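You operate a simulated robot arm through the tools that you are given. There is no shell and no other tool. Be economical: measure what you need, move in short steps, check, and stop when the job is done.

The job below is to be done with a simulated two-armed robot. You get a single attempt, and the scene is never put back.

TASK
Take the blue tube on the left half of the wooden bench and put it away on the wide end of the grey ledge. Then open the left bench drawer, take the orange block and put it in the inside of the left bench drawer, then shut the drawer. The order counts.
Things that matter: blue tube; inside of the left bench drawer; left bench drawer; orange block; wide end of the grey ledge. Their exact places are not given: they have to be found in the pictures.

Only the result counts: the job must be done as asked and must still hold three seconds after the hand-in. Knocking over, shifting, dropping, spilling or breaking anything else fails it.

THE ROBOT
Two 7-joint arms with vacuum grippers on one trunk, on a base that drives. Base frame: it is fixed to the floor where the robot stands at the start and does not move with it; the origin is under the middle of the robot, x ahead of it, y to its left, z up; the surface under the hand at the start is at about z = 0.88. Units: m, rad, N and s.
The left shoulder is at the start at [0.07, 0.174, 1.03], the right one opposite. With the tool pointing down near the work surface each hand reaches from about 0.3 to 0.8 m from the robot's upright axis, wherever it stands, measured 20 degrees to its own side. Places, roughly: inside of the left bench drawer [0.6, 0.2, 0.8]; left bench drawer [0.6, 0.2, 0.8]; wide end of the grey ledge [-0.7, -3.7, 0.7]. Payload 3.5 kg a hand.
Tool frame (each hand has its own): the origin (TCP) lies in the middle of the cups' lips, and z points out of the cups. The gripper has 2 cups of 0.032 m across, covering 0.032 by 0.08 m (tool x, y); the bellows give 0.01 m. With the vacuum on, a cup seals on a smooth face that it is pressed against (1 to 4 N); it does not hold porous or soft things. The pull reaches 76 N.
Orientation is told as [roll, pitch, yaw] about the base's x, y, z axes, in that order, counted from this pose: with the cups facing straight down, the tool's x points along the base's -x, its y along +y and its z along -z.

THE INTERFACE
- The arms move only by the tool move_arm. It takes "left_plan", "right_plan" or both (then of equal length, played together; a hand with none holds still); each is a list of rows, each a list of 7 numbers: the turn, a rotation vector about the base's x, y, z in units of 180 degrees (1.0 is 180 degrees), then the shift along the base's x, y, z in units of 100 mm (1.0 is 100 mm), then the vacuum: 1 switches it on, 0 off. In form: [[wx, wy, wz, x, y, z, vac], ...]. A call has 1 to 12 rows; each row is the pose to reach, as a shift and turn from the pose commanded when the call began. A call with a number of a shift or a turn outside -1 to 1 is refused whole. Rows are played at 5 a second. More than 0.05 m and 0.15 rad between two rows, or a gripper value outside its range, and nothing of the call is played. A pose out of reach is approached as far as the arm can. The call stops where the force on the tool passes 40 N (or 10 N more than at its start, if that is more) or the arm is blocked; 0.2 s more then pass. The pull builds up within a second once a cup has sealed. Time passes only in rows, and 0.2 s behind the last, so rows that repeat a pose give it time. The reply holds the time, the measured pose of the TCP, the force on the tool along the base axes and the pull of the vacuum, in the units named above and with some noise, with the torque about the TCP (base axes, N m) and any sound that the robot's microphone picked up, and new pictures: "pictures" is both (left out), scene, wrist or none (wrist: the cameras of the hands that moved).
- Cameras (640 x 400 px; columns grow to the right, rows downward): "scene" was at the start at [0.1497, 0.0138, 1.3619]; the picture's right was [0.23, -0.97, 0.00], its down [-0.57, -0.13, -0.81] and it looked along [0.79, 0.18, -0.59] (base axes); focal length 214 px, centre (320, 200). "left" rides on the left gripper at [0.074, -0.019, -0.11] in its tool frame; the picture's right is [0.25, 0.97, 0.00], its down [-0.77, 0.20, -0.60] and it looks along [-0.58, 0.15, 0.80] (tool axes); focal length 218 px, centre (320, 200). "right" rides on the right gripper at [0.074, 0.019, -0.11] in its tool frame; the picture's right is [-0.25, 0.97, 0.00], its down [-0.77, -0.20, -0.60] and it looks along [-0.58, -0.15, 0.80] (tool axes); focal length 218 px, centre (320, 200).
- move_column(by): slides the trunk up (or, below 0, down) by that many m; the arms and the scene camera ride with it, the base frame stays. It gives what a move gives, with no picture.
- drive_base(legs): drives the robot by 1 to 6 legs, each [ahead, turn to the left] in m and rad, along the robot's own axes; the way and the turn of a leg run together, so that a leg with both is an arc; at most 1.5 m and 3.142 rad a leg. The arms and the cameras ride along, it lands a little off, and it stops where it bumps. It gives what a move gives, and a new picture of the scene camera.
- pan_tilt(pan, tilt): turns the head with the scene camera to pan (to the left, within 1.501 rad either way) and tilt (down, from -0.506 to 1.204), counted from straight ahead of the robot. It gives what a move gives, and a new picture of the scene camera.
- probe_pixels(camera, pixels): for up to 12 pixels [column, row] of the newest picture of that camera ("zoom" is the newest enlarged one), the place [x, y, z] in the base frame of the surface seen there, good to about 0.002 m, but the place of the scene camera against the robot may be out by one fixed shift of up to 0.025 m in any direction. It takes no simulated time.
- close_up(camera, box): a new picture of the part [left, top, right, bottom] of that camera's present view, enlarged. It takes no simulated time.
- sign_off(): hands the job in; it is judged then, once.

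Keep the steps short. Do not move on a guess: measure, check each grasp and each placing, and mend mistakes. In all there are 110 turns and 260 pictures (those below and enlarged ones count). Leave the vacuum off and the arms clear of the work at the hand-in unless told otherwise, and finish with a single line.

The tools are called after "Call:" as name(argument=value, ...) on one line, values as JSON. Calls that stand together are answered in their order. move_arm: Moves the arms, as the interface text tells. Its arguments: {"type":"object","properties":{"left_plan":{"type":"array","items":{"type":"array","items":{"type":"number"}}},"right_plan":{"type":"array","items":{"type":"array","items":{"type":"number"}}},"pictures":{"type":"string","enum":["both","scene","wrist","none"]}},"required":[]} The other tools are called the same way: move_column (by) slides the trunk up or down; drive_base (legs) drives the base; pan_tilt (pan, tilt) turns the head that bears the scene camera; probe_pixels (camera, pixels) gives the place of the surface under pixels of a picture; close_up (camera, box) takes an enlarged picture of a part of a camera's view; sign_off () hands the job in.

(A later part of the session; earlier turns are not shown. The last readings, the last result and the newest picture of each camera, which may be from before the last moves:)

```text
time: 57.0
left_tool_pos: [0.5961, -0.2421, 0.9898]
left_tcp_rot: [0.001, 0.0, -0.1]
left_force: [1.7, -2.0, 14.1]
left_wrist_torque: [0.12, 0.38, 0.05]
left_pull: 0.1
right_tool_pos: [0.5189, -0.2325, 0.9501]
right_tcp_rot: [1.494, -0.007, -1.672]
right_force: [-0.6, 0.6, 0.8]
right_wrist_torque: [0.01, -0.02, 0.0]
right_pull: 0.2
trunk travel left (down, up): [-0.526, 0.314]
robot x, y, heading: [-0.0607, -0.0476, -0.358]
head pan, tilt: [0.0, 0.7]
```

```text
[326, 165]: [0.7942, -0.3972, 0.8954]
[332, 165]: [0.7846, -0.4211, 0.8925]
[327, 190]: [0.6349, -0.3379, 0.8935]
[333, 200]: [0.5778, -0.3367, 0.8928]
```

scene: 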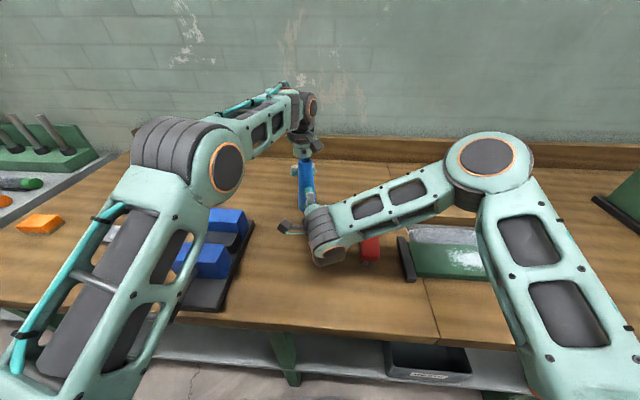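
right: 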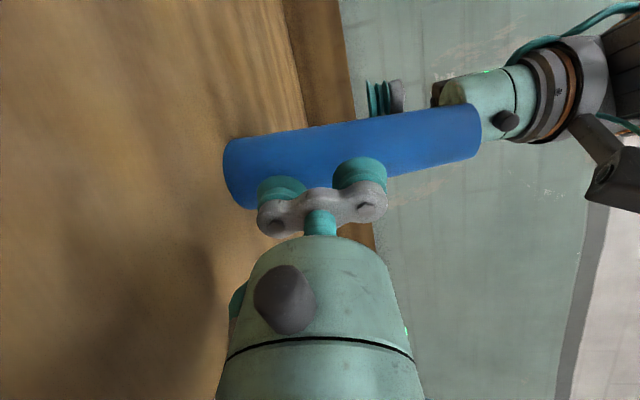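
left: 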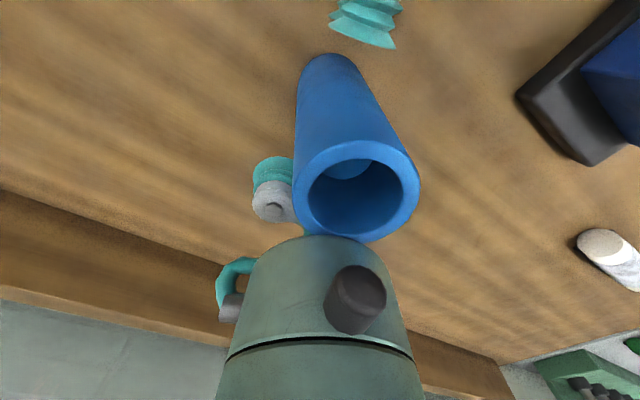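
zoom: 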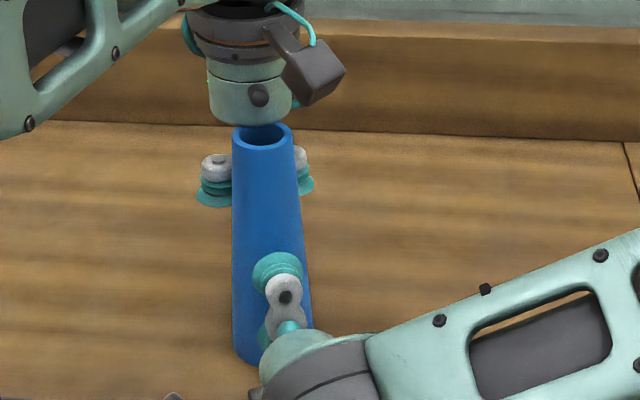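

The axis at grip height is (0.5645, -0.2385), so my last press was about 3 mm off to the side. I'll correct that and press again in small steps.

Call:
move_arm(right_plan=[[0, 0, 0, 0.05, -0.02, 0, 1], [0, 0, 0, 0.15, -0.033, 0, 1], [0, 0, 0, 0.2, -0.037, 0, 1], [0, 0, 0, 0.22, -0.039, 0, 1], [0, 0, 0, 0.24, -0.041, 0, 1], [0, 0, 0, 0.24, -0.041, 0, 1], [0, 0, 0, 0.24, -0.041, 0, 1]], pictures="none")

Call:
move_arm(right_plan=[[0, 0, 0, 0.01, -0.001, 0, 1], [0, 0, 0, 0.015, -0.0015, 0, 1], [0, 0, 0, 0.015, -0.0015, 0, 1], [0, 0, 0, 0.015, -0.0015, 0, 1]], pictures="none")

```text
time: 58.6
left_tool_pos: [0.5964, -0.2417, 0.99]
left_tcp_rot: [0.003, 0.0, -0.1]
left_force: [-0.9, -1.4, 12.9]
left_wrist_torque: [0.11, 0.18, 0.03]
left_pull: 0.1
right_tool_pos: [0.5439, -0.2358, 0.9512]
right_tcp_rot: [1.493, -0.007, -1.67]
right_force: [3.4, 1.8, -0.5]
right_wrist_torque: [0.07, 0.07, -0.02]
right_pull: 37.8
trunk travel left (down, up): [-0.526, 0.314]
robot x, y, heading: [-0.0629, -0.0505, -0.353]
head pan, tilt: [0.0, 0.7]
```

```text
time: 59.6
left_tool_pos: [0.5958, -0.2411, 0.9898]
left_tcp_rot: [0.004, -0.001, -0.101]
left_force: [1.6, -2.0, 9.5]
left_wrist_torque: [0.17, 0.39, 0.06]
left_pull: 0.0
right_tool_pos: [0.5443, -0.2349, 0.9498]
right_tcp_rot: [1.494, -0.007, -1.673]
right_force: [-4.6, 3.7, -1.7]
right_wrist_torque: [0.09, -0.03, 0.02]
right_pull: 38.1
trunk travel left (down, up): [-0.526, 0.314]
robot x, y, heading: [-0.0588, -0.0534, -0.346]
head pan, tilt: [0.0, 0.7]
```

It's holding 38 N on one cup. I'll look closely at the cups.

Call:
move_arm(right_plan=[[0, 0, 0, 0, 0, 0, 1], [0, 0, 0, 0, 0, 0, 1]], pictures="wrist")

Call:
close_up(camera="right", box=[220, 110, 420, 250])

Call:
close_up(camera="scene", box=[280, 145, 350, 215])

```text
time: 60.2
left_tool_pos: [0.5964, -0.2418, 0.9897]
left_tcp_rot: [0.001, 0.0, -0.102]
left_force: [0.4, -0.6, 10.6]
left_wrist_torque: [0.11, 0.19, 0.03]
left_pull: 0.2
right_tool_pos: [0.5442, -0.2357, 0.9494]
right_tcp_rot: [1.496, -0.007, -1.671]
right_force: [-1.6, 3.2, -1.9]
right_wrist_torque: [0.09, 0.15, 0.0]
right_pull: 37.7
trunk travel left (down, up): [-0.526, 0.314]
robot x, y, heading: [-0.0663, -0.0514, -0.35]
head pan, tilt: [0.0, 0.7]
```

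right: 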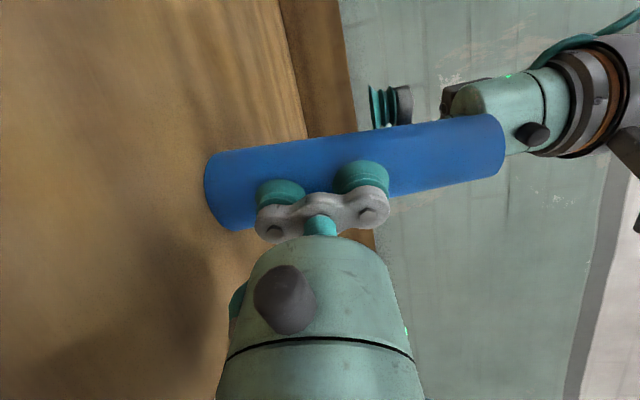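

```text
2.86 times, centred on (320, 180) of right
```

zoom: 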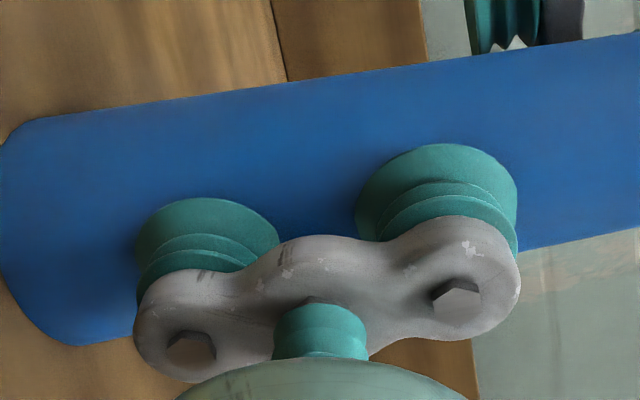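

```text
5.71 times, centred on (315, 180) of scene
```

zoom: 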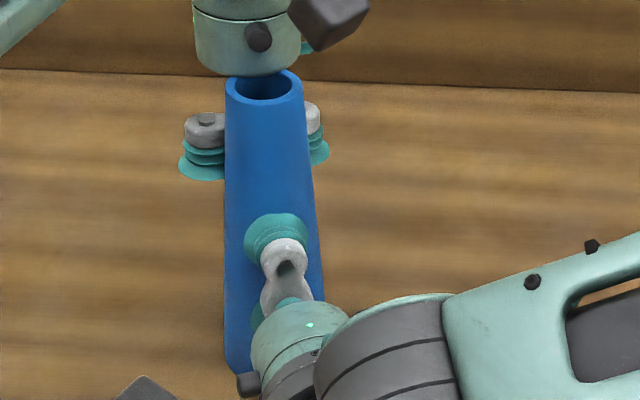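

I'll raise the left hand gently while the right holds, and watch the pull.

Call:
move_arm(left_plan=[[0, 0, 0, 0.02, 0, 0.05, 0], [0, 0, 0, 0.04, 0, 0.1, 0], [0, 0, 0, 0.06, 0, 0.15, 0], [0, 0, 0, 0.2, 0, 0.2, 0]], right_plan=[[0, 0, 0, 0, 0, 0, 1], [0, 0, 0, 0, 0, 0, 1], [0, 0, 0, 0, 0, 0, 1], [0, 0, 0, 0, 0, 0, 1]], pictures="wrist")

```text
time: 61.2
left_tool_pos: [0.6179, -0.2406, 1.0078]
left_tcp_rot: [0.003, 0.003, -0.101]
left_force: [-0.2, 0.1, -0.1]
left_wrist_torque: [-0.03, -0.01, -0.01]
left_pull: 0.0
right_tool_pos: [0.5458, -0.2368, 0.9479]
right_tcp_rot: [1.49, -0.007, -1.673]
right_force: [0.0, -0.2, -0.1]
right_wrist_torque: [0.01, 0.01, -0.02]
right_pull: 0.0
trunk travel left (down, up): [-0.526, 0.314]
robot x, y, heading: [-0.0645, -0.0522, -0.353]
head pan, tilt: [0.0, 0.7]
```

right: 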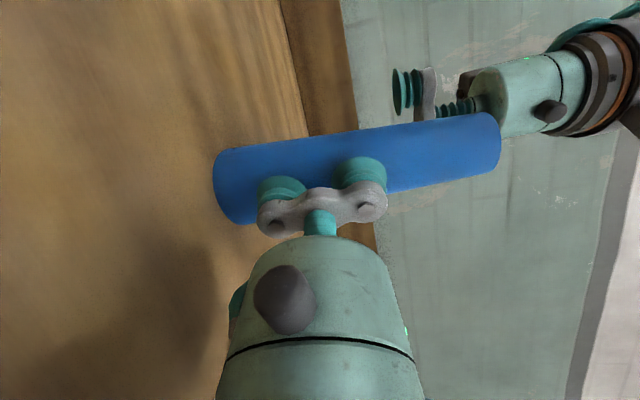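
left: 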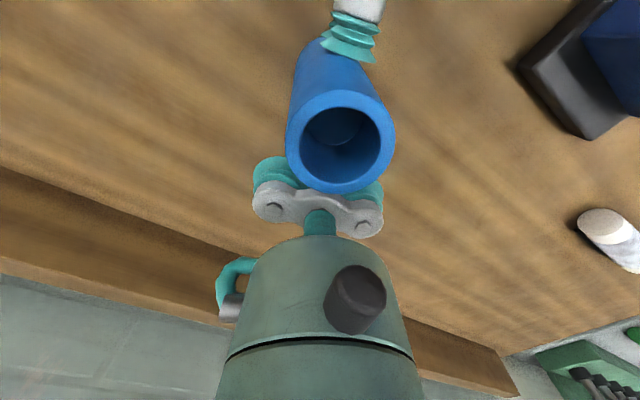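

The seal only lasts while pressed, so the curved side isn't a workable grip. Another option: the probes showed a flat floor at z≈1.014 inside the top, so it's a blind recess. The rim (r≈0.013–0.018) matches a cup's lip (r 0.016), so I can try one left cup straight down on the rim. First I'll back the right hand away and locate the rim precisely.

Call:
move_arm(right_plan=[[0, 0, 0, -0.1, 0.01, 0, 0], [0, 0, 0, -0.3, 0.03, 0, 0], [0, 0, 0, -0.6, 0.06, 0.1, 0], [0, 0, 0, -0.8, 0.06, 0.2, 0]], pictures="none")

Call:
move_arm(left_plan=[[0, 0, 0, 0.1, 0, 0.3, 0], [0, 0, 0, 0.1, 0.0, 0.7, 0], [0, 0, 0, 0.1, 0, 0.7, 0]], pictures="wrist")

Call:
close_up(camera="left", box=[240, 0, 460, 140])

```text
time: 62.2
left_tool_pos: [0.6178, -0.2367, 1.0177]
left_tcp_rot: [-0.004, -0.001, -0.1]
left_force: [-0.3, 0.3, 0.0]
left_wrist_torque: [-0.02, 0.03, 0.04]
left_pull: 0.2
right_tool_pos: [0.4672, -0.2288, 0.9902]
right_tcp_rot: [1.521, -0.022, -1.676]
right_force: [-0.5, 0.2, -0.5]
right_wrist_torque: [-0.01, 0.02, -0.01]
right_pull: 0.0
trunk travel left (down, up): [-0.526, 0.314]
robot x, y, heading: [-0.0599, -0.0474, -0.351]
head pan, tilt: [0.0, 0.7]
```

```text
time: 63.0
left_tool_pos: [0.6048, -0.2356, 1.0826]
left_tcp_rot: [-0.004, -0.002, -0.101]
left_force: [-0.8, -0.6, -0.3]
left_wrist_torque: [0.0, -0.02, -0.02]
left_pull: 0.0
left hand out of reach, approached as far as the arm can: row 1, 2, 3
right_tool_pos: [0.4665, -0.2272, 0.9903]
right_tcp_rot: [1.526, -0.022, -1.675]
right_force: [-0.8, -0.2, -0.6]
right_wrist_torque: [-0.02, 0.01, -0.02]
right_pull: 0.0
trunk travel left (down, up): [-0.526, 0.314]
robot x, y, heading: [-0.0636, -0.0527, -0.351]
head pan, tilt: [0.0, 0.7]
```

left: 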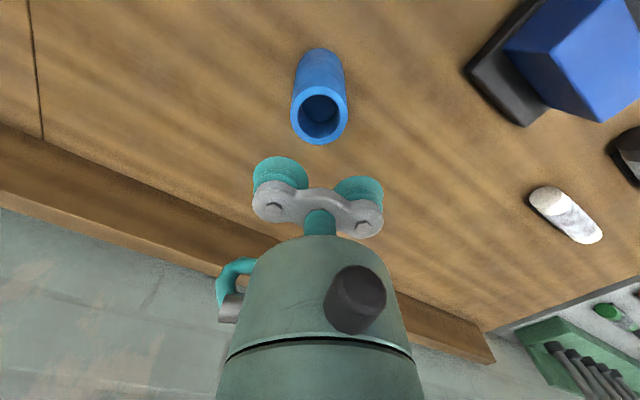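

```text
2.86 times, centred on (350, 70) of left
```

zoom: 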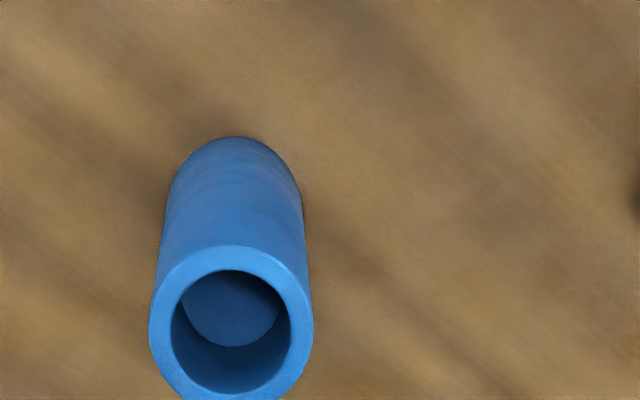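

The rim ring runs 0.0135–0.018 and the cup lip is 0.016, so it should fit. I'll locate the rim centre.

Call:
probe_pixels(camera="zoom", pixels=[[160, 327], [302, 327], [230, 258], [188, 275], [272, 275], [168, 300], [295, 300], [172, 365], [293, 365], [195, 388], [270, 388], [230, 320]])

```text
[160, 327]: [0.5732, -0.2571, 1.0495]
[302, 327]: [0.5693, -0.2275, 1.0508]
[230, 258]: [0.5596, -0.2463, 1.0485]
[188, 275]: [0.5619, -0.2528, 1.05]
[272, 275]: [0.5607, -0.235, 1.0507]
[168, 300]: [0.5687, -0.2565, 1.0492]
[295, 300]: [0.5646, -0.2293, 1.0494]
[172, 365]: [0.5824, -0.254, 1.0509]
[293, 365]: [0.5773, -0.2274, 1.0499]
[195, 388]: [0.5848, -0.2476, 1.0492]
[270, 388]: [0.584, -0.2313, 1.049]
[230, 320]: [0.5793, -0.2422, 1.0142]
```

Rim centre is (0.5727, -0.242), z 1.050. I'll move the left TCP to (0.5751, -0.218), putting one cup over the rim, and hover at z≈1.065.

Call:
move_arm(left_plan=[[0, 0, 0, -0.15, 0.09, 0, 0], [0, 0, 0, -0.297, 0.176, -0.05, 0], [0, 0, 0, -0.297, 0.176, -0.17, 0], [0, 0, 0, -0.297, 0.176, -0.17, 0]], pictures="wrist")

Call:
close_up(camera="left", box=[200, 100, 440, 250])

Call:
close_up(camera="scene", box=[270, 120, 350, 200])

```text
time: 64.0
left_tool_pos: [0.5749, -0.2173, 1.0645]
left_tcp_rot: [-0.005, -0.002, -0.103]
left_force: [0.6, -1.1, -0.2]
left_wrist_torque: [0.01, -0.01, 0.0]
left_pull: 0.1
right_tool_pos: [0.4661, -0.2267, 0.9895]
right_tcp_rot: [1.526, -0.023, -1.675]
right_force: [0.1, 0.3, 0.0]
right_wrist_torque: [-0.02, -0.04, -0.03]
right_pull: 0.1
trunk travel left (down, up): [-0.526, 0.314]
robot x, y, heading: [-0.0611, -0.0535, -0.354]
head pan, tilt: [0.0, 0.7]
```

left: 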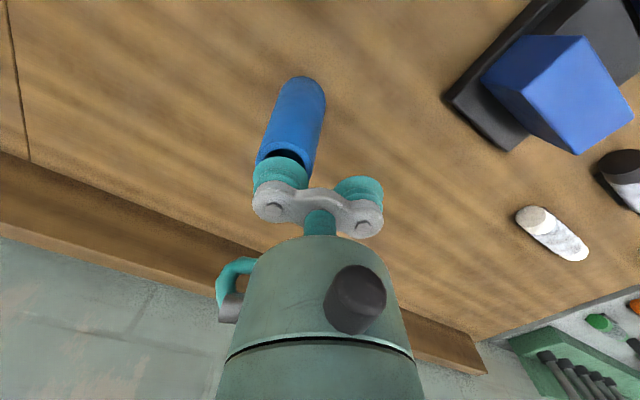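

```text
2.67 times, centred on (320, 175) of left
```

zoom: 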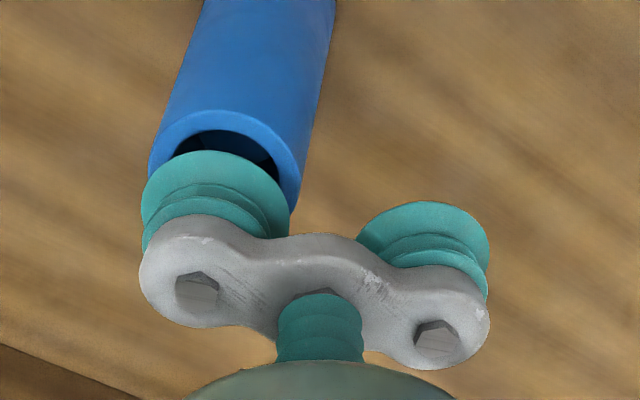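

```text
5.00 times, centred on (310, 160) of scene
```

zoom: 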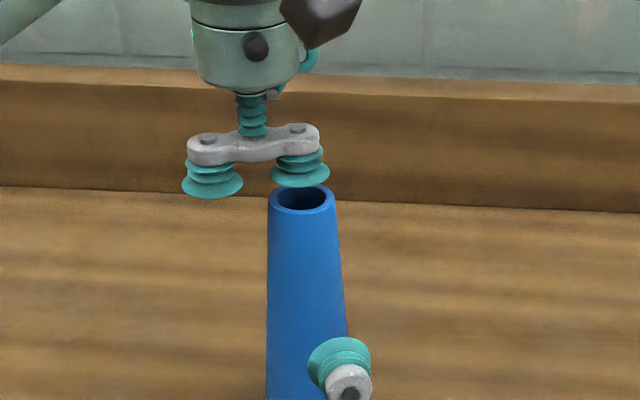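

Looks centred. I'll lower with the vacuum on, gently.

Call:
move_arm(left_plan=[[0, 0, 0, 0, 0, -0.1, 1], [0, 0, 0, 0, 0, -0.14, 1], [0, 0, 0, 0, 0, -0.17, 1], [0, 0, 0, 0, 0, -0.19, 1], [0, 0, 0, 0, 0, -0.19, 1], [0, 0, 0, 0, 0, -0.19, 1]], pictures="wrist")

```text
time: 65.4
left_tool_pos: [0.5756, -0.2176, 1.0479]
left_tcp_rot: [-0.006, -0.005, -0.099]
left_force: [2.5, 0.4, 27.0]
left_wrist_torque: [-1.25, 0.22, 0.06]
left_pull: 38.0
right_tool_pos: [0.465, -0.2258, 0.9906]
right_tcp_rot: [1.526, -0.021, -1.675]
right_force: [0.4, 0.6, 0.1]
right_wrist_torque: [0.0, 0.0, -0.04]
right_pull: 0.0
trunk travel left (down, up): [-0.526, 0.314]
robot x, y, heading: [-0.0652, -0.0524, -0.357]
head pan, tilt: [0.0, 0.7]
```

left: 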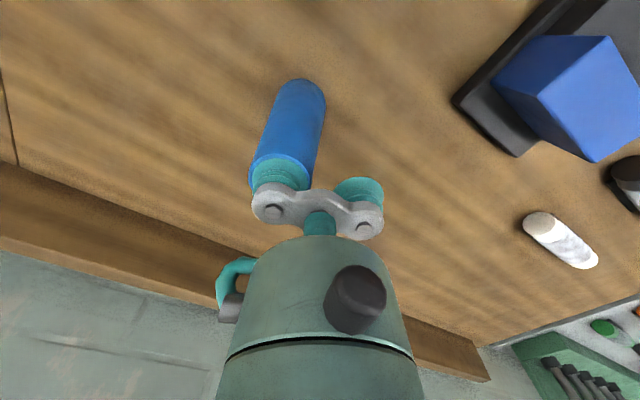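

Sealed at 38 N. I'll ease up slowly, then lift a little and check that it holds.

Call:
move_arm(left_plan=[[0, 0, 0, 0, 0, 0.02, 1], [0, 0, 0, 0, 0, 0.04, 1], [0, 0, 0, 0, 0, 0.06, 1], [0, 0, 0, 0, 0, 0.1, 1], [0, 0, 0, 0, 0, 0.15, 1], [0, 0, 0, 0, 0, 0.2, 1], [0, 0, 0, 0, 0, 0.25, 1], [0, 0, 0, 0, 0, 0.25, 1]])

Call:
close_up(camera="scene", box=[260, 110, 360, 220])

```text
time: 67.2
left_tool_pos: [0.5748, -0.2156, 1.0721]
left_tcp_rot: [-0.004, -0.005, -0.101]
left_force: [0.3, 0.8, 0.1]
left_wrist_torque: [-0.91, 0.08, -0.03]
left_pull: 37.8
right_tool_pos: [0.4638, -0.2243, 0.9898]
right_tcp_rot: [1.525, -0.022, -1.673]
right_force: [0.2, 0.7, -0.6]
right_wrist_torque: [0.02, 0.0, 0.01]
right_pull: 0.0
trunk travel left (down, up): [-0.526, 0.314]
robot x, y, heading: [-0.0611, -0.0528, -0.351]
head pan, tilt: [0.0, 0.7]
```

scene: 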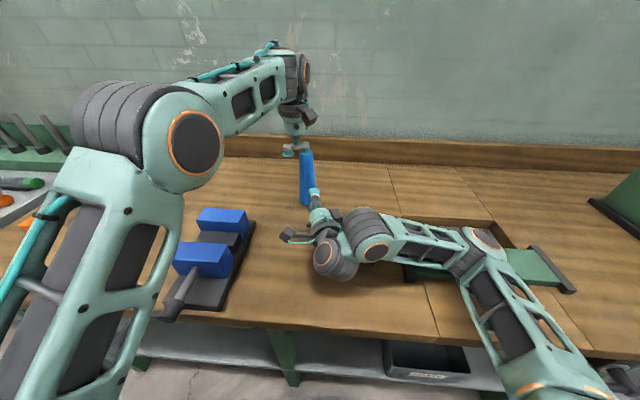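
left: 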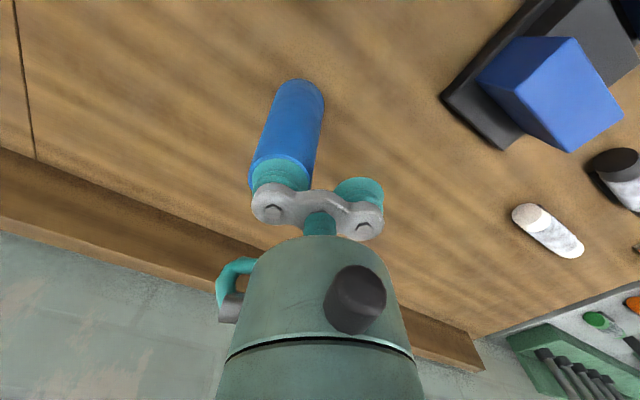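

```text
3.64 times, centred on (310, 165) of scene
```

zoom: 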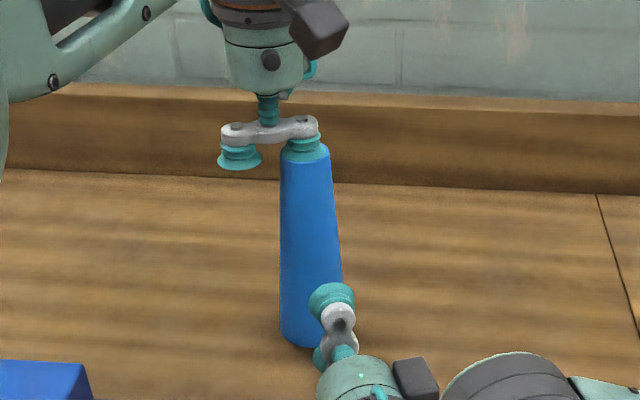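

It holds with the tube in the air. The right arm has changed posture and now covers the brush, so I'll probe its clearance before moving it.

Call:
probe_pixels(camera="scene", pixels=[[335, 275], [350, 270], [372, 250], [400, 255], [440, 262], [470, 280], [500, 300], [350, 290]])

Call:
move_arm(left_plan=[[0, 0, 0, -0.1, 0.05, 0.3, 1], [0, 0, 0, -0.25, 0.12, 0.6, 1], [0, 0, 0, -0.5, 0.25, 0.8, 1], [0, 0, 0, -0.8, 0.4, 1.0, 1]], pictures="scene")

```text
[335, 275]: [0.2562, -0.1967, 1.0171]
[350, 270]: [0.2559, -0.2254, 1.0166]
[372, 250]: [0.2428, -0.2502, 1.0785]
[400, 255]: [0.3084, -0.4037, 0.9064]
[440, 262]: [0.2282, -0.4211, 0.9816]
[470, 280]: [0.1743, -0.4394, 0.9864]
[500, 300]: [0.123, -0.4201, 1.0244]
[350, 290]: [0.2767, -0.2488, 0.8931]
```

```text
time: 68.2
left_tool_pos: [0.4928, -0.1745, 1.1726]
left_tcp_rot: [-0.007, -0.006, -0.1]
left_force: [0.3, 0.4, -0.2]
left_wrist_torque: [-0.87, 0.03, -0.01]
left_pull: 37.2
right_tool_pos: [0.463, -0.224, 0.9903]
right_tcp_rot: [1.527, -0.023, -1.674]
right_force: [-0.3, 0.3, 0.2]
right_wrist_torque: [0.0, -0.02, 0.05]
right_pull: 0.1
trunk travel left (down, up): [-0.526, 0.314]
robot x, y, heading: [-0.061, -0.0529, -0.348]
head pan, tilt: [0.0, 0.7]
```

scene: 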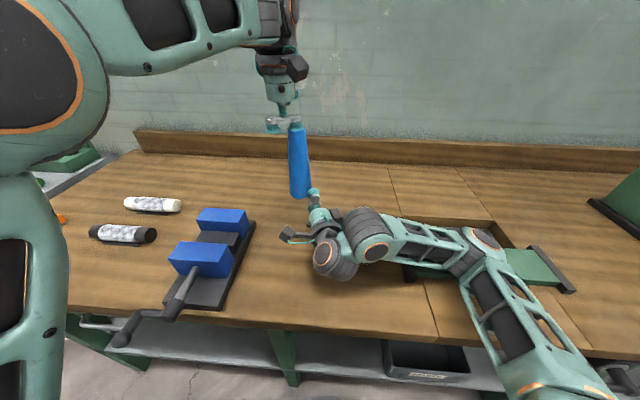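

Both arms can rise vertically together with the trunk, which is safest. First I'll shift the left hand clear of the right one, then raise the trunk.

Call:
move_arm(left_plan=[[0, 0, 0, 0, 0.2, 0.3, 1], [0, 0, 0, -0.1, 0.5, 0.5, 1], [0, 0, 0, -0.2, 0.8, 0.5, 1], [0, 0, 0, -0.2, 1.0, 0.5, 1]], pictures="none")

Call:
move_column(by=0.2)

Call:
pan_tilt(pan=0.0, tilt=0.75)

```text
time: 69.2
left_tool_pos: [0.4726, -0.0746, 1.2203]
left_tcp_rot: [-0.007, -0.004, -0.101]
left_force: [0.4, 0.6, -0.7]
left_wrist_torque: [-0.89, 0.08, -0.02]
left_pull: 38.6
right_tool_pos: [0.464, -0.2247, 0.9894]
right_tcp_rot: [1.527, -0.022, -1.674]
right_force: [-0.8, -0.2, -0.3]
right_wrist_torque: [0.0, 0.0, 0.0]
right_pull: 0.0
trunk travel left (down, up): [-0.526, 0.314]
robot x, y, heading: [-0.06, -0.0541, -0.352]
head pan, tilt: [0.0, 0.7]
```

```text
time: 71.4
left_tool_pos: [0.4779, -0.0842, 1.4157]
left_tcp_rot: [0.002, 0.0, -0.101]
left_force: [0.8, -0.6, -0.2]
left_wrist_torque: [-0.88, 0.07, 0.0]
left_pull: 37.4
right_tool_pos: [0.4658, -0.2306, 1.1679]
right_tcp_rot: [1.492, -0.007, -1.673]
right_force: [0.1, 0.7, -0.2]
right_wrist_torque: [-0.01, 0.0, -0.01]
right_pull: 0.0
trunk travel left (down, up): [-0.726, 0.114]
robot x, y, heading: [-0.0669, -0.0554, -0.349]
head pan, tilt: [0.0, 0.7]
```

```text
time: 72.0
left_tool_pos: [0.4764, -0.0837, 1.415]
left_tcp_rot: [-0.001, 0.002, -0.101]
left_force: [-0.5, -0.2, -0.6]
left_wrist_torque: [-0.89, 0.09, 0.02]
left_pull: 37.9
right_tool_pos: [0.4643, -0.2302, 1.1689]
right_tcp_rot: [1.493, -0.008, -1.673]
right_force: [0.3, 0.5, -0.4]
right_wrist_torque: [-0.01, 0.01, 0.05]
right_pull: 0.0
trunk travel left (down, up): [-0.726, 0.114]
robot x, y, heading: [-0.06, -0.0567, -0.357]
head pan, tilt: [0.0, 0.75]
```

scene: 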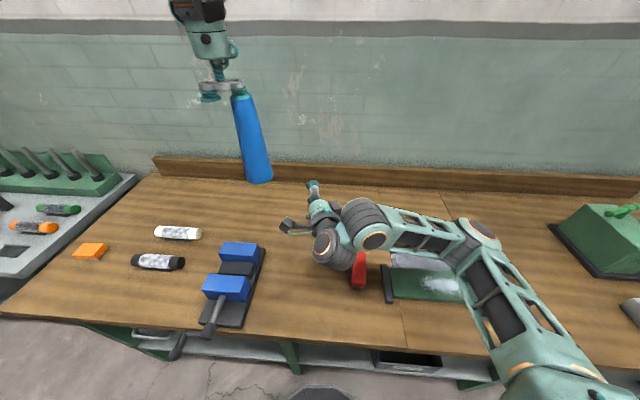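

The tube is hanging securely. I'll look to the right for the ledge and the route.

Call:
pan_tilt(pan=-1.4, tilt=0.3)

Call:
drive_base(legs=[[-0.5, 0]])

```text
time: 73.5
left_tool_pos: [0.477, -0.0834, 1.415]
left_tcp_rot: [0.002, 0.001, -0.099]
left_force: [-0.4, 0.3, -0.3]
left_wrist_torque: [-0.92, 0.11, -0.01]
left_pull: 37.8
right_tool_pos: [0.4651, -0.2299, 1.1683]
right_tcp_rot: [1.494, -0.007, -1.672]
right_force: [0.2, -0.2, 0.1]
right_wrist_torque: [0.0, 0.03, -0.01]
right_pull: 0.1
trunk travel left (down, up): [-0.726, 0.114]
robot x, y, heading: [-0.0611, -0.0516, -0.353]
head pan, tilt: [-1.4, 0.3]
```

scene: 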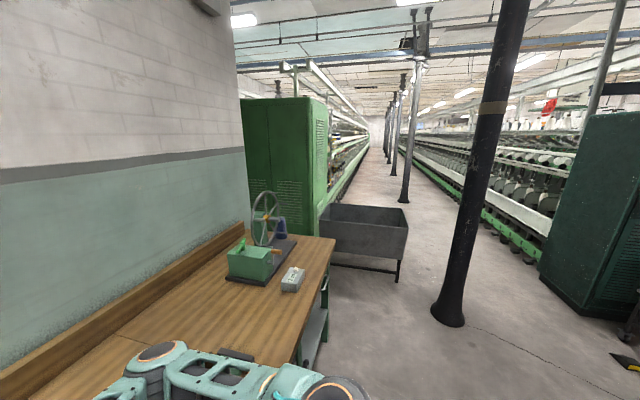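

```text
time: 76.5
left_tool_pos: [0.0127, 0.089, 1.415]
left_tcp_rot: [0.0, 0.001, -0.098]
left_force: [0.2, -0.3, -0.3]
left_wrist_torque: [-0.89, 0.09, 0.0]
left_pull: 37.9
right_tool_pos: [0.0002, -0.0569, 1.1683]
right_tcp_rot: [1.492, -0.009, -1.672]
right_force: [0.1, 0.3, -0.4]
right_wrist_torque: [0.01, -0.01, -0.02]
right_pull: 0.1
trunk travel left (down, up): [-0.726, 0.114]
robot x, y, heading: [-0.5234, 0.1235, -0.354]
head pan, tilt: [-1.4, 0.3]
```

scene: 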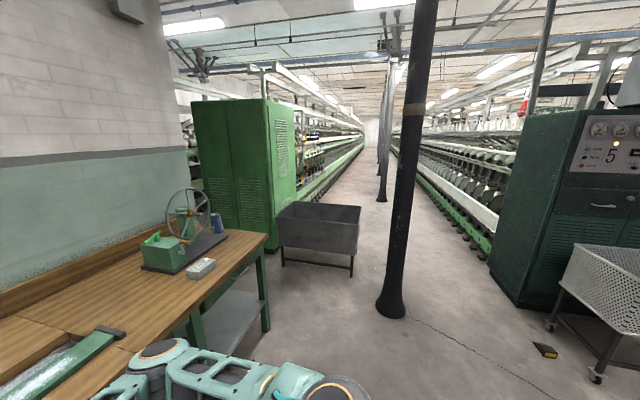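

Call:
close_up(camera="scene", box=[230, 90, 420, 230])

Call:
probe_pixels(camera="scene", pixels=[[300, 165], [310, 170], [300, 180], [320, 185], [330, 170], [315, 160], [400, 310], [300, 205], [360, 215], [280, 240], [320, 150], [340, 160]])

```text
2.86 times, centred on (325, 160) of scene
```

zoom: 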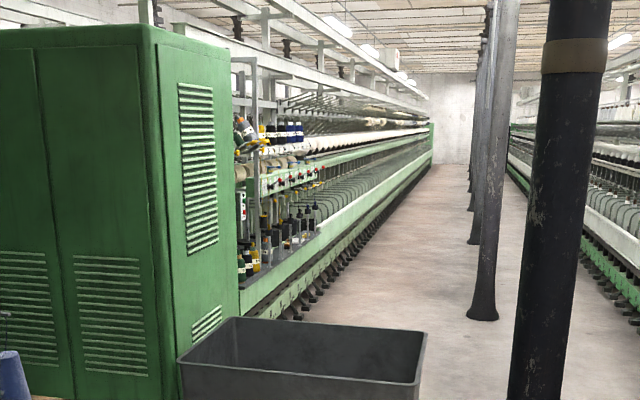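

```text
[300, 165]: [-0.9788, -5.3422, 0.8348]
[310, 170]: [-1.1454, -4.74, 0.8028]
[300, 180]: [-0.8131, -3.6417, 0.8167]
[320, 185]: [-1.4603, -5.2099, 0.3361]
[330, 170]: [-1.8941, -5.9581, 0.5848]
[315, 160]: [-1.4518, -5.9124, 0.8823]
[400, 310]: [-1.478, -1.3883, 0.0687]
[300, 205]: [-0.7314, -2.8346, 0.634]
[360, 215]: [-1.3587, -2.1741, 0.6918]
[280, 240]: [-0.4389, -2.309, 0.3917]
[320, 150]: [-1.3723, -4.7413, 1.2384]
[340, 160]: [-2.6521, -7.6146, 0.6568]
```

Call:
probe_pixels(camera="scene", pixels=[[382, 200], [376, 180], [276, 220], [284, 265], [353, 278], [361, 208], [325, 203], [352, 258], [393, 315], [490, 305], [545, 352], [560, 330]])

Call:
pan_tilt(pan=-1.5, tilt=0.75)

```text
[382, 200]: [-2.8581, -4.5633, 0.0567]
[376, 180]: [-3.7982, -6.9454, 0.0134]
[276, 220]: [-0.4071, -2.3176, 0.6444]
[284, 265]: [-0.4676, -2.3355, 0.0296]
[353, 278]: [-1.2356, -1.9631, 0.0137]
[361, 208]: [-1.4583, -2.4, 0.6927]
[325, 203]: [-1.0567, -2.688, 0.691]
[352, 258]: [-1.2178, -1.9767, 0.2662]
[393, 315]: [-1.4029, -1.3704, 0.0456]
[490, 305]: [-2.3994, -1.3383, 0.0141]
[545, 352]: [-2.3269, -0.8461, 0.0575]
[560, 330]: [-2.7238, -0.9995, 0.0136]
```

```text
time: 77.4
left_tool_pos: [0.0122, 0.0887, 1.4151]
left_tcp_rot: [0.003, -0.001, -0.098]
left_force: [-0.2, -0.8, -0.2]
left_wrist_torque: [-0.89, 0.09, 0.0]
left_pull: 37.9
right_tool_pos: [-0.0006, -0.0577, 1.1679]
right_tcp_rot: [1.492, -0.006, -1.67]
right_force: [-0.6, 0.0, 0.1]
right_wrist_torque: [0.04, -0.03, -0.01]
right_pull: 0.0
trunk travel left (down, up): [-0.726, 0.114]
robot x, y, heading: [-0.5251, 0.1215, -0.351]
head pan, tilt: [-1.499, 0.75]
```

scene: 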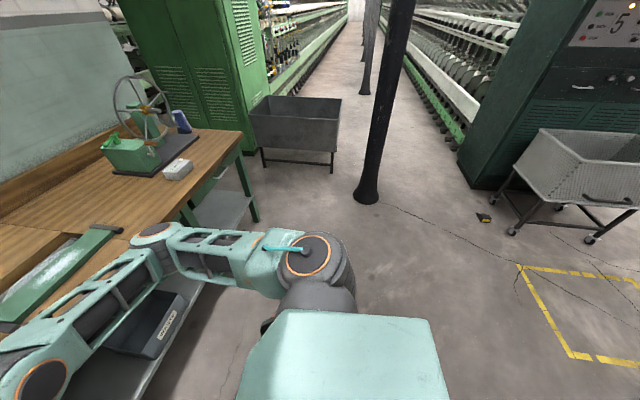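

Call:
probe_pixels(camera="scene", pixels=[[355, 200], [379, 200], [366, 203], [462, 170], [470, 186], [490, 190], [520, 190], [512, 233], [440, 135], [420, 95], [333, 170], [483, 217]])

Call:
pan_tilt(pan=-1.5, tilt=1.2)

```text
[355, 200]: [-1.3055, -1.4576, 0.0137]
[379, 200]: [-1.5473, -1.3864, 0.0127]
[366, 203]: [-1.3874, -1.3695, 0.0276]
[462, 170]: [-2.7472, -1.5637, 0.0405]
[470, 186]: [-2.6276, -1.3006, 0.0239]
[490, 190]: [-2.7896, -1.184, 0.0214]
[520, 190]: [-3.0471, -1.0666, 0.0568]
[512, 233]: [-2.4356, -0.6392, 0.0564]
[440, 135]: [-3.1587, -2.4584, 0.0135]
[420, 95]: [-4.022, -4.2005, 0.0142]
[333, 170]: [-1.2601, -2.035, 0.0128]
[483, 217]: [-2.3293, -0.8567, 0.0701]
```

```text
time: 78.3
left_tool_pos: [0.0125, 0.0886, 1.4154]
left_tcp_rot: [0.001, 0.0, -0.101]
left_force: [-0.5, -0.1, 0.2]
left_wrist_torque: [-0.88, 0.1, 0.01]
left_pull: 38.0
right_tool_pos: [-0.0001, -0.0569, 1.1692]
right_tcp_rot: [1.492, -0.007, -1.671]
right_force: [0.3, 0.2, 0.2]
right_wrist_torque: [-0.01, -0.03, -0.02]
right_pull: 0.0
trunk travel left (down, up): [-0.726, 0.114]
robot x, y, heading: [-0.5288, 0.1246, -0.355]
head pan, tilt: [-1.499, 1.201]
```

scene: 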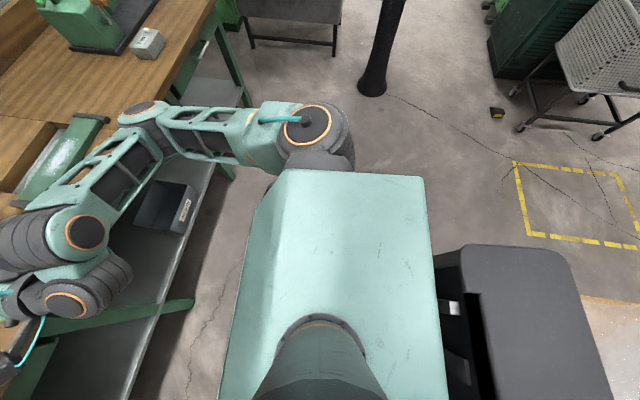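

Mapping shows the aisle runs along (-0.41, -0.914). The pillar at (-1.44, -1.45) has clear floor on its outer side. I'll turn right to face that gap and look.

Call:
drive_base(legs=[[0, -2.06]])

Call:
pan_tilt(pan=0, tilt=0.6)

```text
time: 83.6
left_tool_pos: [-0.8035, -0.342, 1.4167]
left_tcp_rot: [-0.001, 0.002, -2.149]
left_force: [0.3, 0.3, -0.5]
left_wrist_torque: [0.5, 0.77, 0.0]
left_pull: 37.7
right_tool_pos: [-0.9272, -0.2632, 1.1694]
right_tcp_rot: [1.492, -0.008, 2.565]
right_force: [0.2, 0.8, 0.3]
right_wrist_torque: [0.01, -0.01, -0.05]
right_pull: 0.1
trunk travel left (down, up): [-0.726, 0.114]
robot x, y, heading: [-0.5254, 0.1219, -2.404]
head pan, tilt: [-1.499, 1.201]
```

scene: 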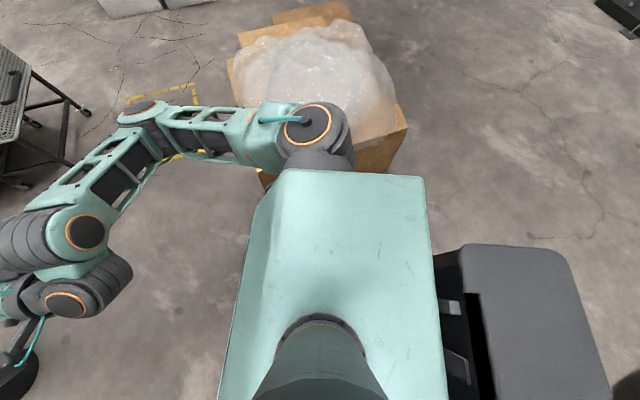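

```text
time: 85.2
left_tool_pos: [-0.8047, -0.3403, 1.4148]
left_tcp_rot: [0.001, 0.0, -2.149]
left_force: [0.3, 0.1, -0.2]
left_wrist_torque: [0.46, 0.74, -0.01]
left_pull: 37.4
right_tool_pos: [-0.9269, -0.263, 1.1699]
right_tcp_rot: [1.493, -0.007, 2.563]
right_force: [0.3, -0.2, 0.2]
right_wrist_torque: [0.01, 0.0, 0.01]
right_pull: 0.0
trunk travel left (down, up): [-0.726, 0.114]
robot x, y, heading: [-0.5263, 0.1158, -2.406]
head pan, tilt: [0.0, 0.6]
```

scene: 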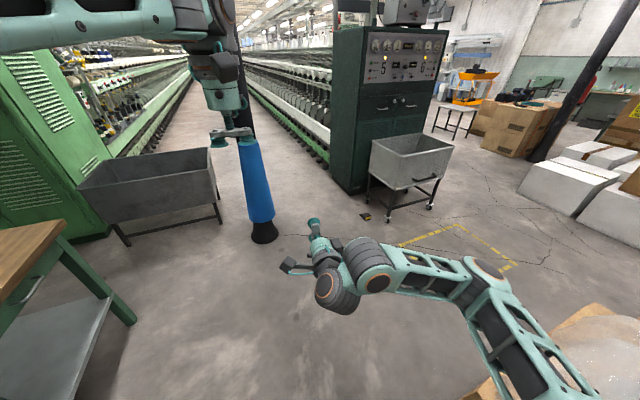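

Call:
probe_pixels(camera="scene", pixels=[[590, 310], [500, 385], [480, 395], [365, 217], [265, 235], [370, 195], [430, 207], [340, 190], [400, 245], [220, 225]])

```text
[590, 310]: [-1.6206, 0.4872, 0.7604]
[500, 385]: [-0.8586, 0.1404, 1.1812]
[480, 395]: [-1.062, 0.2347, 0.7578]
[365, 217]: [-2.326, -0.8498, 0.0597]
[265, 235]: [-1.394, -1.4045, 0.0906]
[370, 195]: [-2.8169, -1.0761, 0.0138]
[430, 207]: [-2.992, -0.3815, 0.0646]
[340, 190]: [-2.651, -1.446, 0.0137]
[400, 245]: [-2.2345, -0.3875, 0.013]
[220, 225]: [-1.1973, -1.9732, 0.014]
```

The box corner is 0.45 m to my right, which is enough clearance. I'll drive ahead 0.8 m and check.

Call:
drive_base(legs=[[0, 0.04], [0.8, 0]])

```text
time: 89.9
left_tool_pos: [-1.3524, -0.9156, 1.4163]
left_tcp_rot: [-0.002, 0.001, -2.105]
left_force: [-0.6, -0.2, 0.4]
left_wrist_torque: [0.47, 0.76, 0.0]
left_pull: 38.0
right_tool_pos: [-1.4786, -0.8439, 1.1687]
right_tcp_rot: [1.493, -0.008, 2.608]
right_force: [-0.7, 0.2, 0.1]
right_wrist_torque: [-0.02, -0.01, -0.01]
right_pull: 0.1
trunk travel left (down, up): [-0.726, 0.114]
robot x, y, heading: [-1.0947, -0.4454, -2.359]
head pan, tilt: [0.0, 0.6]
```

scene: 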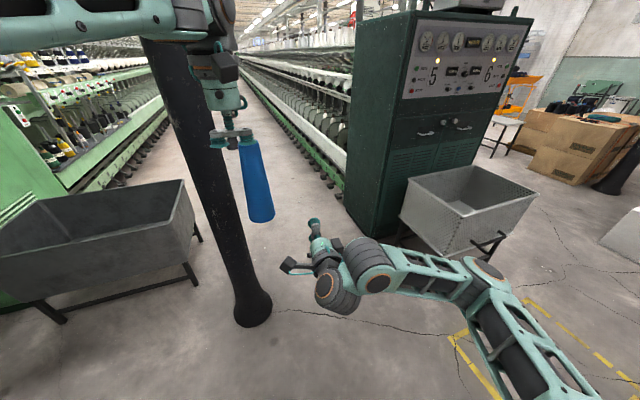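

Before passing the pillar I'll check where the left elbow is.

Call:
pan_tilt(pan=0.9, tilt=0.4)

```text
time: 91.1
left_tool_pos: [-1.3535, -0.9167, 1.4147]
left_tcp_rot: [0.001, 0.001, -2.104]
left_force: [-0.4, 0.4, -0.1]
left_wrist_torque: [0.47, 0.76, 0.02]
left_pull: 37.9
right_tool_pos: [-1.479, -0.844, 1.1693]
right_tcp_rot: [1.491, -0.005, 2.608]
right_force: [0.0, -0.8, 0.3]
right_wrist_torque: [0.01, -0.02, 0.01]
right_pull: 0.1
trunk travel left (down, up): [-0.726, 0.114]
robot x, y, heading: [-1.0963, -0.4401, -2.361]
head pan, tilt: [0.901, 0.4]
```

scene: 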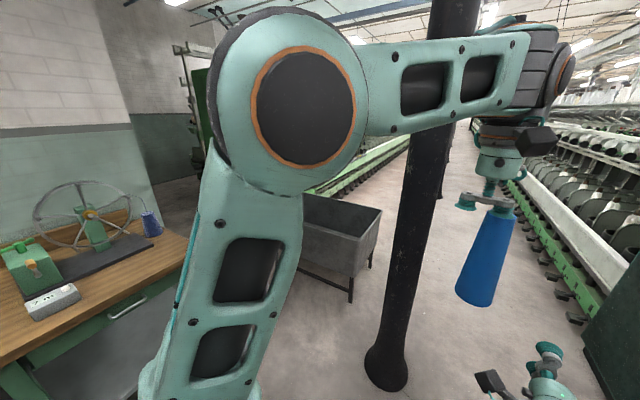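

Call:
probe_pixels(camera="scene", pixels=[[310, 110], [225, 110], [345, 60], [250, 280], [420, 70], [400, 320]])

```text
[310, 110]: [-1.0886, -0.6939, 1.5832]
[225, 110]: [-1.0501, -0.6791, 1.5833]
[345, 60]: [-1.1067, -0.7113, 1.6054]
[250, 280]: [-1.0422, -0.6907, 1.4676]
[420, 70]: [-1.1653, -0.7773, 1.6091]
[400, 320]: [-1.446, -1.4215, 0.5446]
```

The left elbow lies within 0.3 m of the centre line, so it will pass. I'll drive on past the pillar.

Call:
drive_base(legs=[[0, -0.06], [1.0, 0], [0, 0.42]])

Call:
pan_tilt(pan=0.6, tilt=0.45)

```text
time: 97.9
left_tool_pos: [-1.9221, -1.6347, 1.4142]
left_tcp_rot: [0.003, -0.001, -1.749]
left_force: [-0.1, -0.4, -1.2]
left_wrist_torque: [0.19, 0.9, 0.03]
left_pull: 37.7
right_tool_pos: [-2.0675, -1.6112, 1.1698]
right_tcp_rot: [1.492, -0.007, 2.964]
right_force: [-0.1, 0.7, -0.6]
right_wrist_torque: [0.04, 0.0, 0.0]
right_pull: 0.1
trunk travel left (down, up): [-0.726, 0.114]
robot x, y, heading: [-1.8472, -1.1012, -2.006]
head pan, tilt: [0.901, 0.4]
```

scene: 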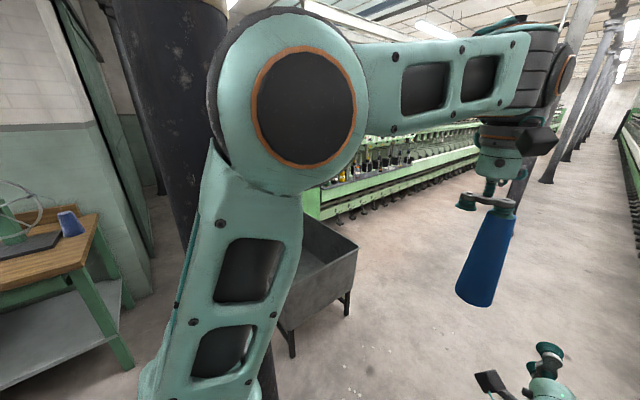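

```text
time: 98.7
left_tool_pos: [-1.9233, -1.6353, 1.4151]
left_tcp_rot: [-0.001, 0.001, -1.749]
left_force: [-0.1, 0.2, 0.2]
left_wrist_torque: [0.18, 0.93, 0.01]
left_pull: 37.6
right_tool_pos: [-2.0669, -1.6112, 1.1708]
right_tcp_rot: [1.492, -0.006, 2.963]
right_force: [-0.1, 0.3, 0.7]
right_wrist_torque: [0.0, 0.0, 0.02]
right_pull: 0.2
trunk travel left (down, up): [-0.726, 0.114]
robot x, y, heading: [-1.8485, -1.0995, -2.004]
head pan, tilt: [0.6, 0.45]
```

scene: 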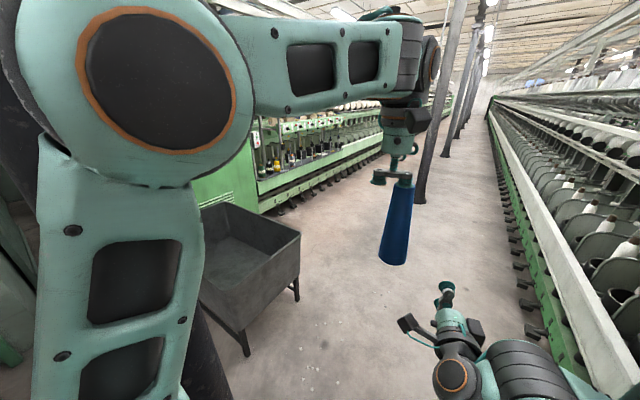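

Call:
drive_base(legs=[[1.3, 0.0], [0, 1.0]])

Call:
pan_tilt(pan=0.2, tilt=0.45)

```text
time: 107.7
left_tool_pos: [-1.9761, -2.6182, 1.4153]
left_tcp_rot: [0.001, 0.001, -0.745]
left_force: [-0.1, -0.7, -0.4]
left_wrist_torque: [-0.66, 0.59, -0.01]
left_pull: 37.2
right_tool_pos: [-2.0733, -2.7261, 1.169]
right_tcp_rot: [1.491, -0.007, -2.318]
right_force: [0.2, 0.0, -0.2]
right_wrist_torque: [-0.02, 0.02, 0.01]
right_pull: 0.0
trunk travel left (down, up): [-0.726, 0.114]
robot x, y, heading: [-2.3878, -2.2655, -1.004]
head pan, tilt: [0.6, 0.45]
```

scene: 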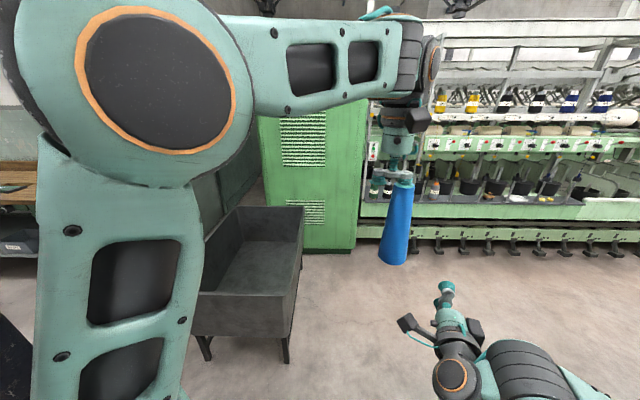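

```text
time: 108.6
left_tool_pos: [-1.9761, -2.6162, 1.4152]
left_tcp_rot: [0.004, 0.0, -0.744]
left_force: [0.2, -0.3, -0.4]
left_wrist_torque: [-0.66, 0.61, -0.02]
left_pull: 37.7
right_tool_pos: [-2.0736, -2.7252, 1.1687]
right_tcp_rot: [1.493, -0.006, -2.318]
right_force: [0.2, -0.3, -0.2]
right_wrist_torque: [-0.02, -0.04, 0.02]
right_pull: 0.0
trunk travel left (down, up): [-0.726, 0.114]
robot x, y, heading: [-2.3879, -2.2637, -1.002]
head pan, tilt: [0.201, 0.45]
```

scene: 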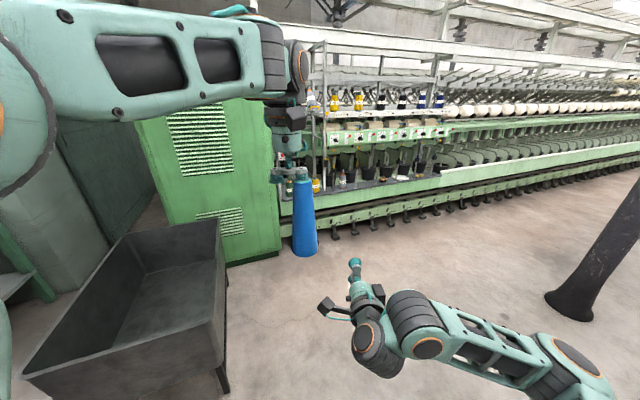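

Now the machine side is in view. I'll zoom on the ledge area.

Call:
close_up(camera="scene", box=[280, 120, 480, 245])

Call:
probe_pixels(camera="scene", pixels=[[420, 180], [440, 178], [400, 186], [370, 187], [345, 190], [325, 190], [450, 160], [460, 182], [500, 170], [310, 170], [390, 195], [435, 185]])

```text
3.20 times, centred on (380, 182) of scene
```

zoom: 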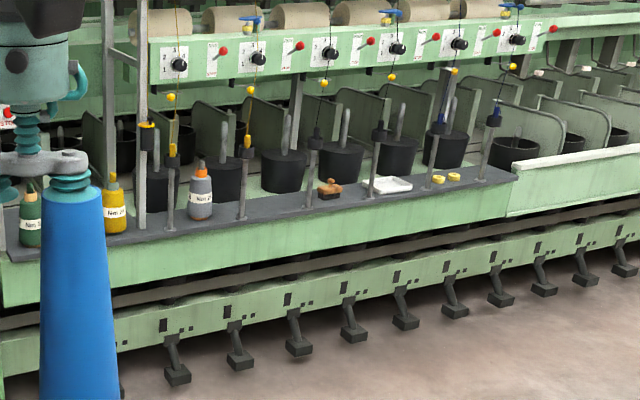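

```text
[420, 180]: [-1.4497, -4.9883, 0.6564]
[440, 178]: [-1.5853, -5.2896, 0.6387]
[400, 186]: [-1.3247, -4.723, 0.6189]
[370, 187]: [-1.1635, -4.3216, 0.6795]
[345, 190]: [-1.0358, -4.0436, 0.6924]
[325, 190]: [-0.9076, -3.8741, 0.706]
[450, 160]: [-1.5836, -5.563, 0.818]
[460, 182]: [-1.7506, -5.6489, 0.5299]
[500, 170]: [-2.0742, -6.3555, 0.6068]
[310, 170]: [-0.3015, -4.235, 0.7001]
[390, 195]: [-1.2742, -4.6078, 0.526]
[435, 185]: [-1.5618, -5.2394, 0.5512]
```

The ledge runs along the machine front at z≈0.70, with its wide end near the cabinet. I'll drive nearer and face it.

Call:
drive_base(legs=[[0, 0.066], [1.15, 0], [0, 0.515]])

Call:
pan_tilt(pan=0.0, tilt=0.65)

```text
time: 116.4
left_tool_pos: [-1.167, -3.2673, 1.4151]
left_tcp_rot: [0.002, 0.0, -0.171]
left_force: [-0.9, 0.0, -0.6]
left_wrist_torque: [-0.93, 0.16, 0.01]
left_pull: 37.9
right_tool_pos: [-1.1915, -3.4122, 1.1695]
right_tcp_rot: [1.493, -0.007, -1.742]
right_force: [0.1, -1.1, 0.6]
right_wrist_torque: [-0.02, 0.02, 0.01]
right_pull: 0.1
trunk travel left (down, up): [-0.726, 0.114]
robot x, y, heading: [-1.7037, -3.1938, -0.431]
head pan, tilt: [0.201, 0.45]
```

scene: 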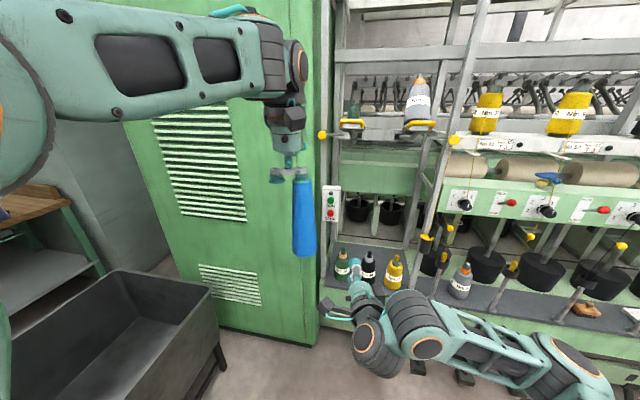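

```text
time: 117.1
left_tool_pos: [-1.1675, -3.2666, 1.4145]
left_tcp_rot: [0.0, 0.0, -0.171]
left_force: [-0.2, 0.3, -0.3]
left_wrist_torque: [-0.88, 0.13, -0.04]
left_pull: 37.9
right_tool_pos: [-1.1904, -3.4118, 1.1697]
right_tcp_rot: [1.494, -0.007, -1.742]
right_force: [0.5, 0.1, 0.3]
right_wrist_torque: [0.01, -0.01, 0.01]
right_pull: 0.1
trunk travel left (down, up): [-0.726, 0.114]
robot x, y, heading: [-1.7057, -3.1974, -0.423]
head pan, tilt: [0.0, 0.649]
```

scene: 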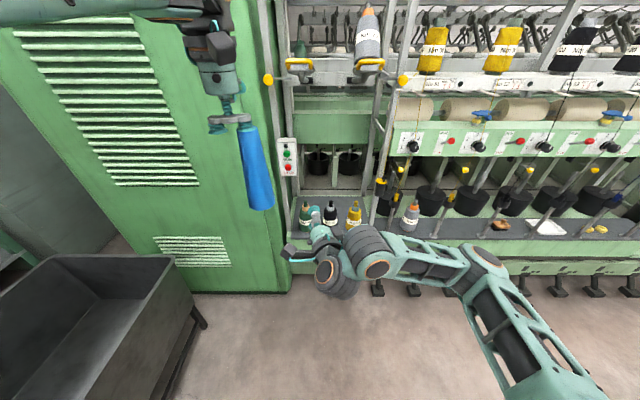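

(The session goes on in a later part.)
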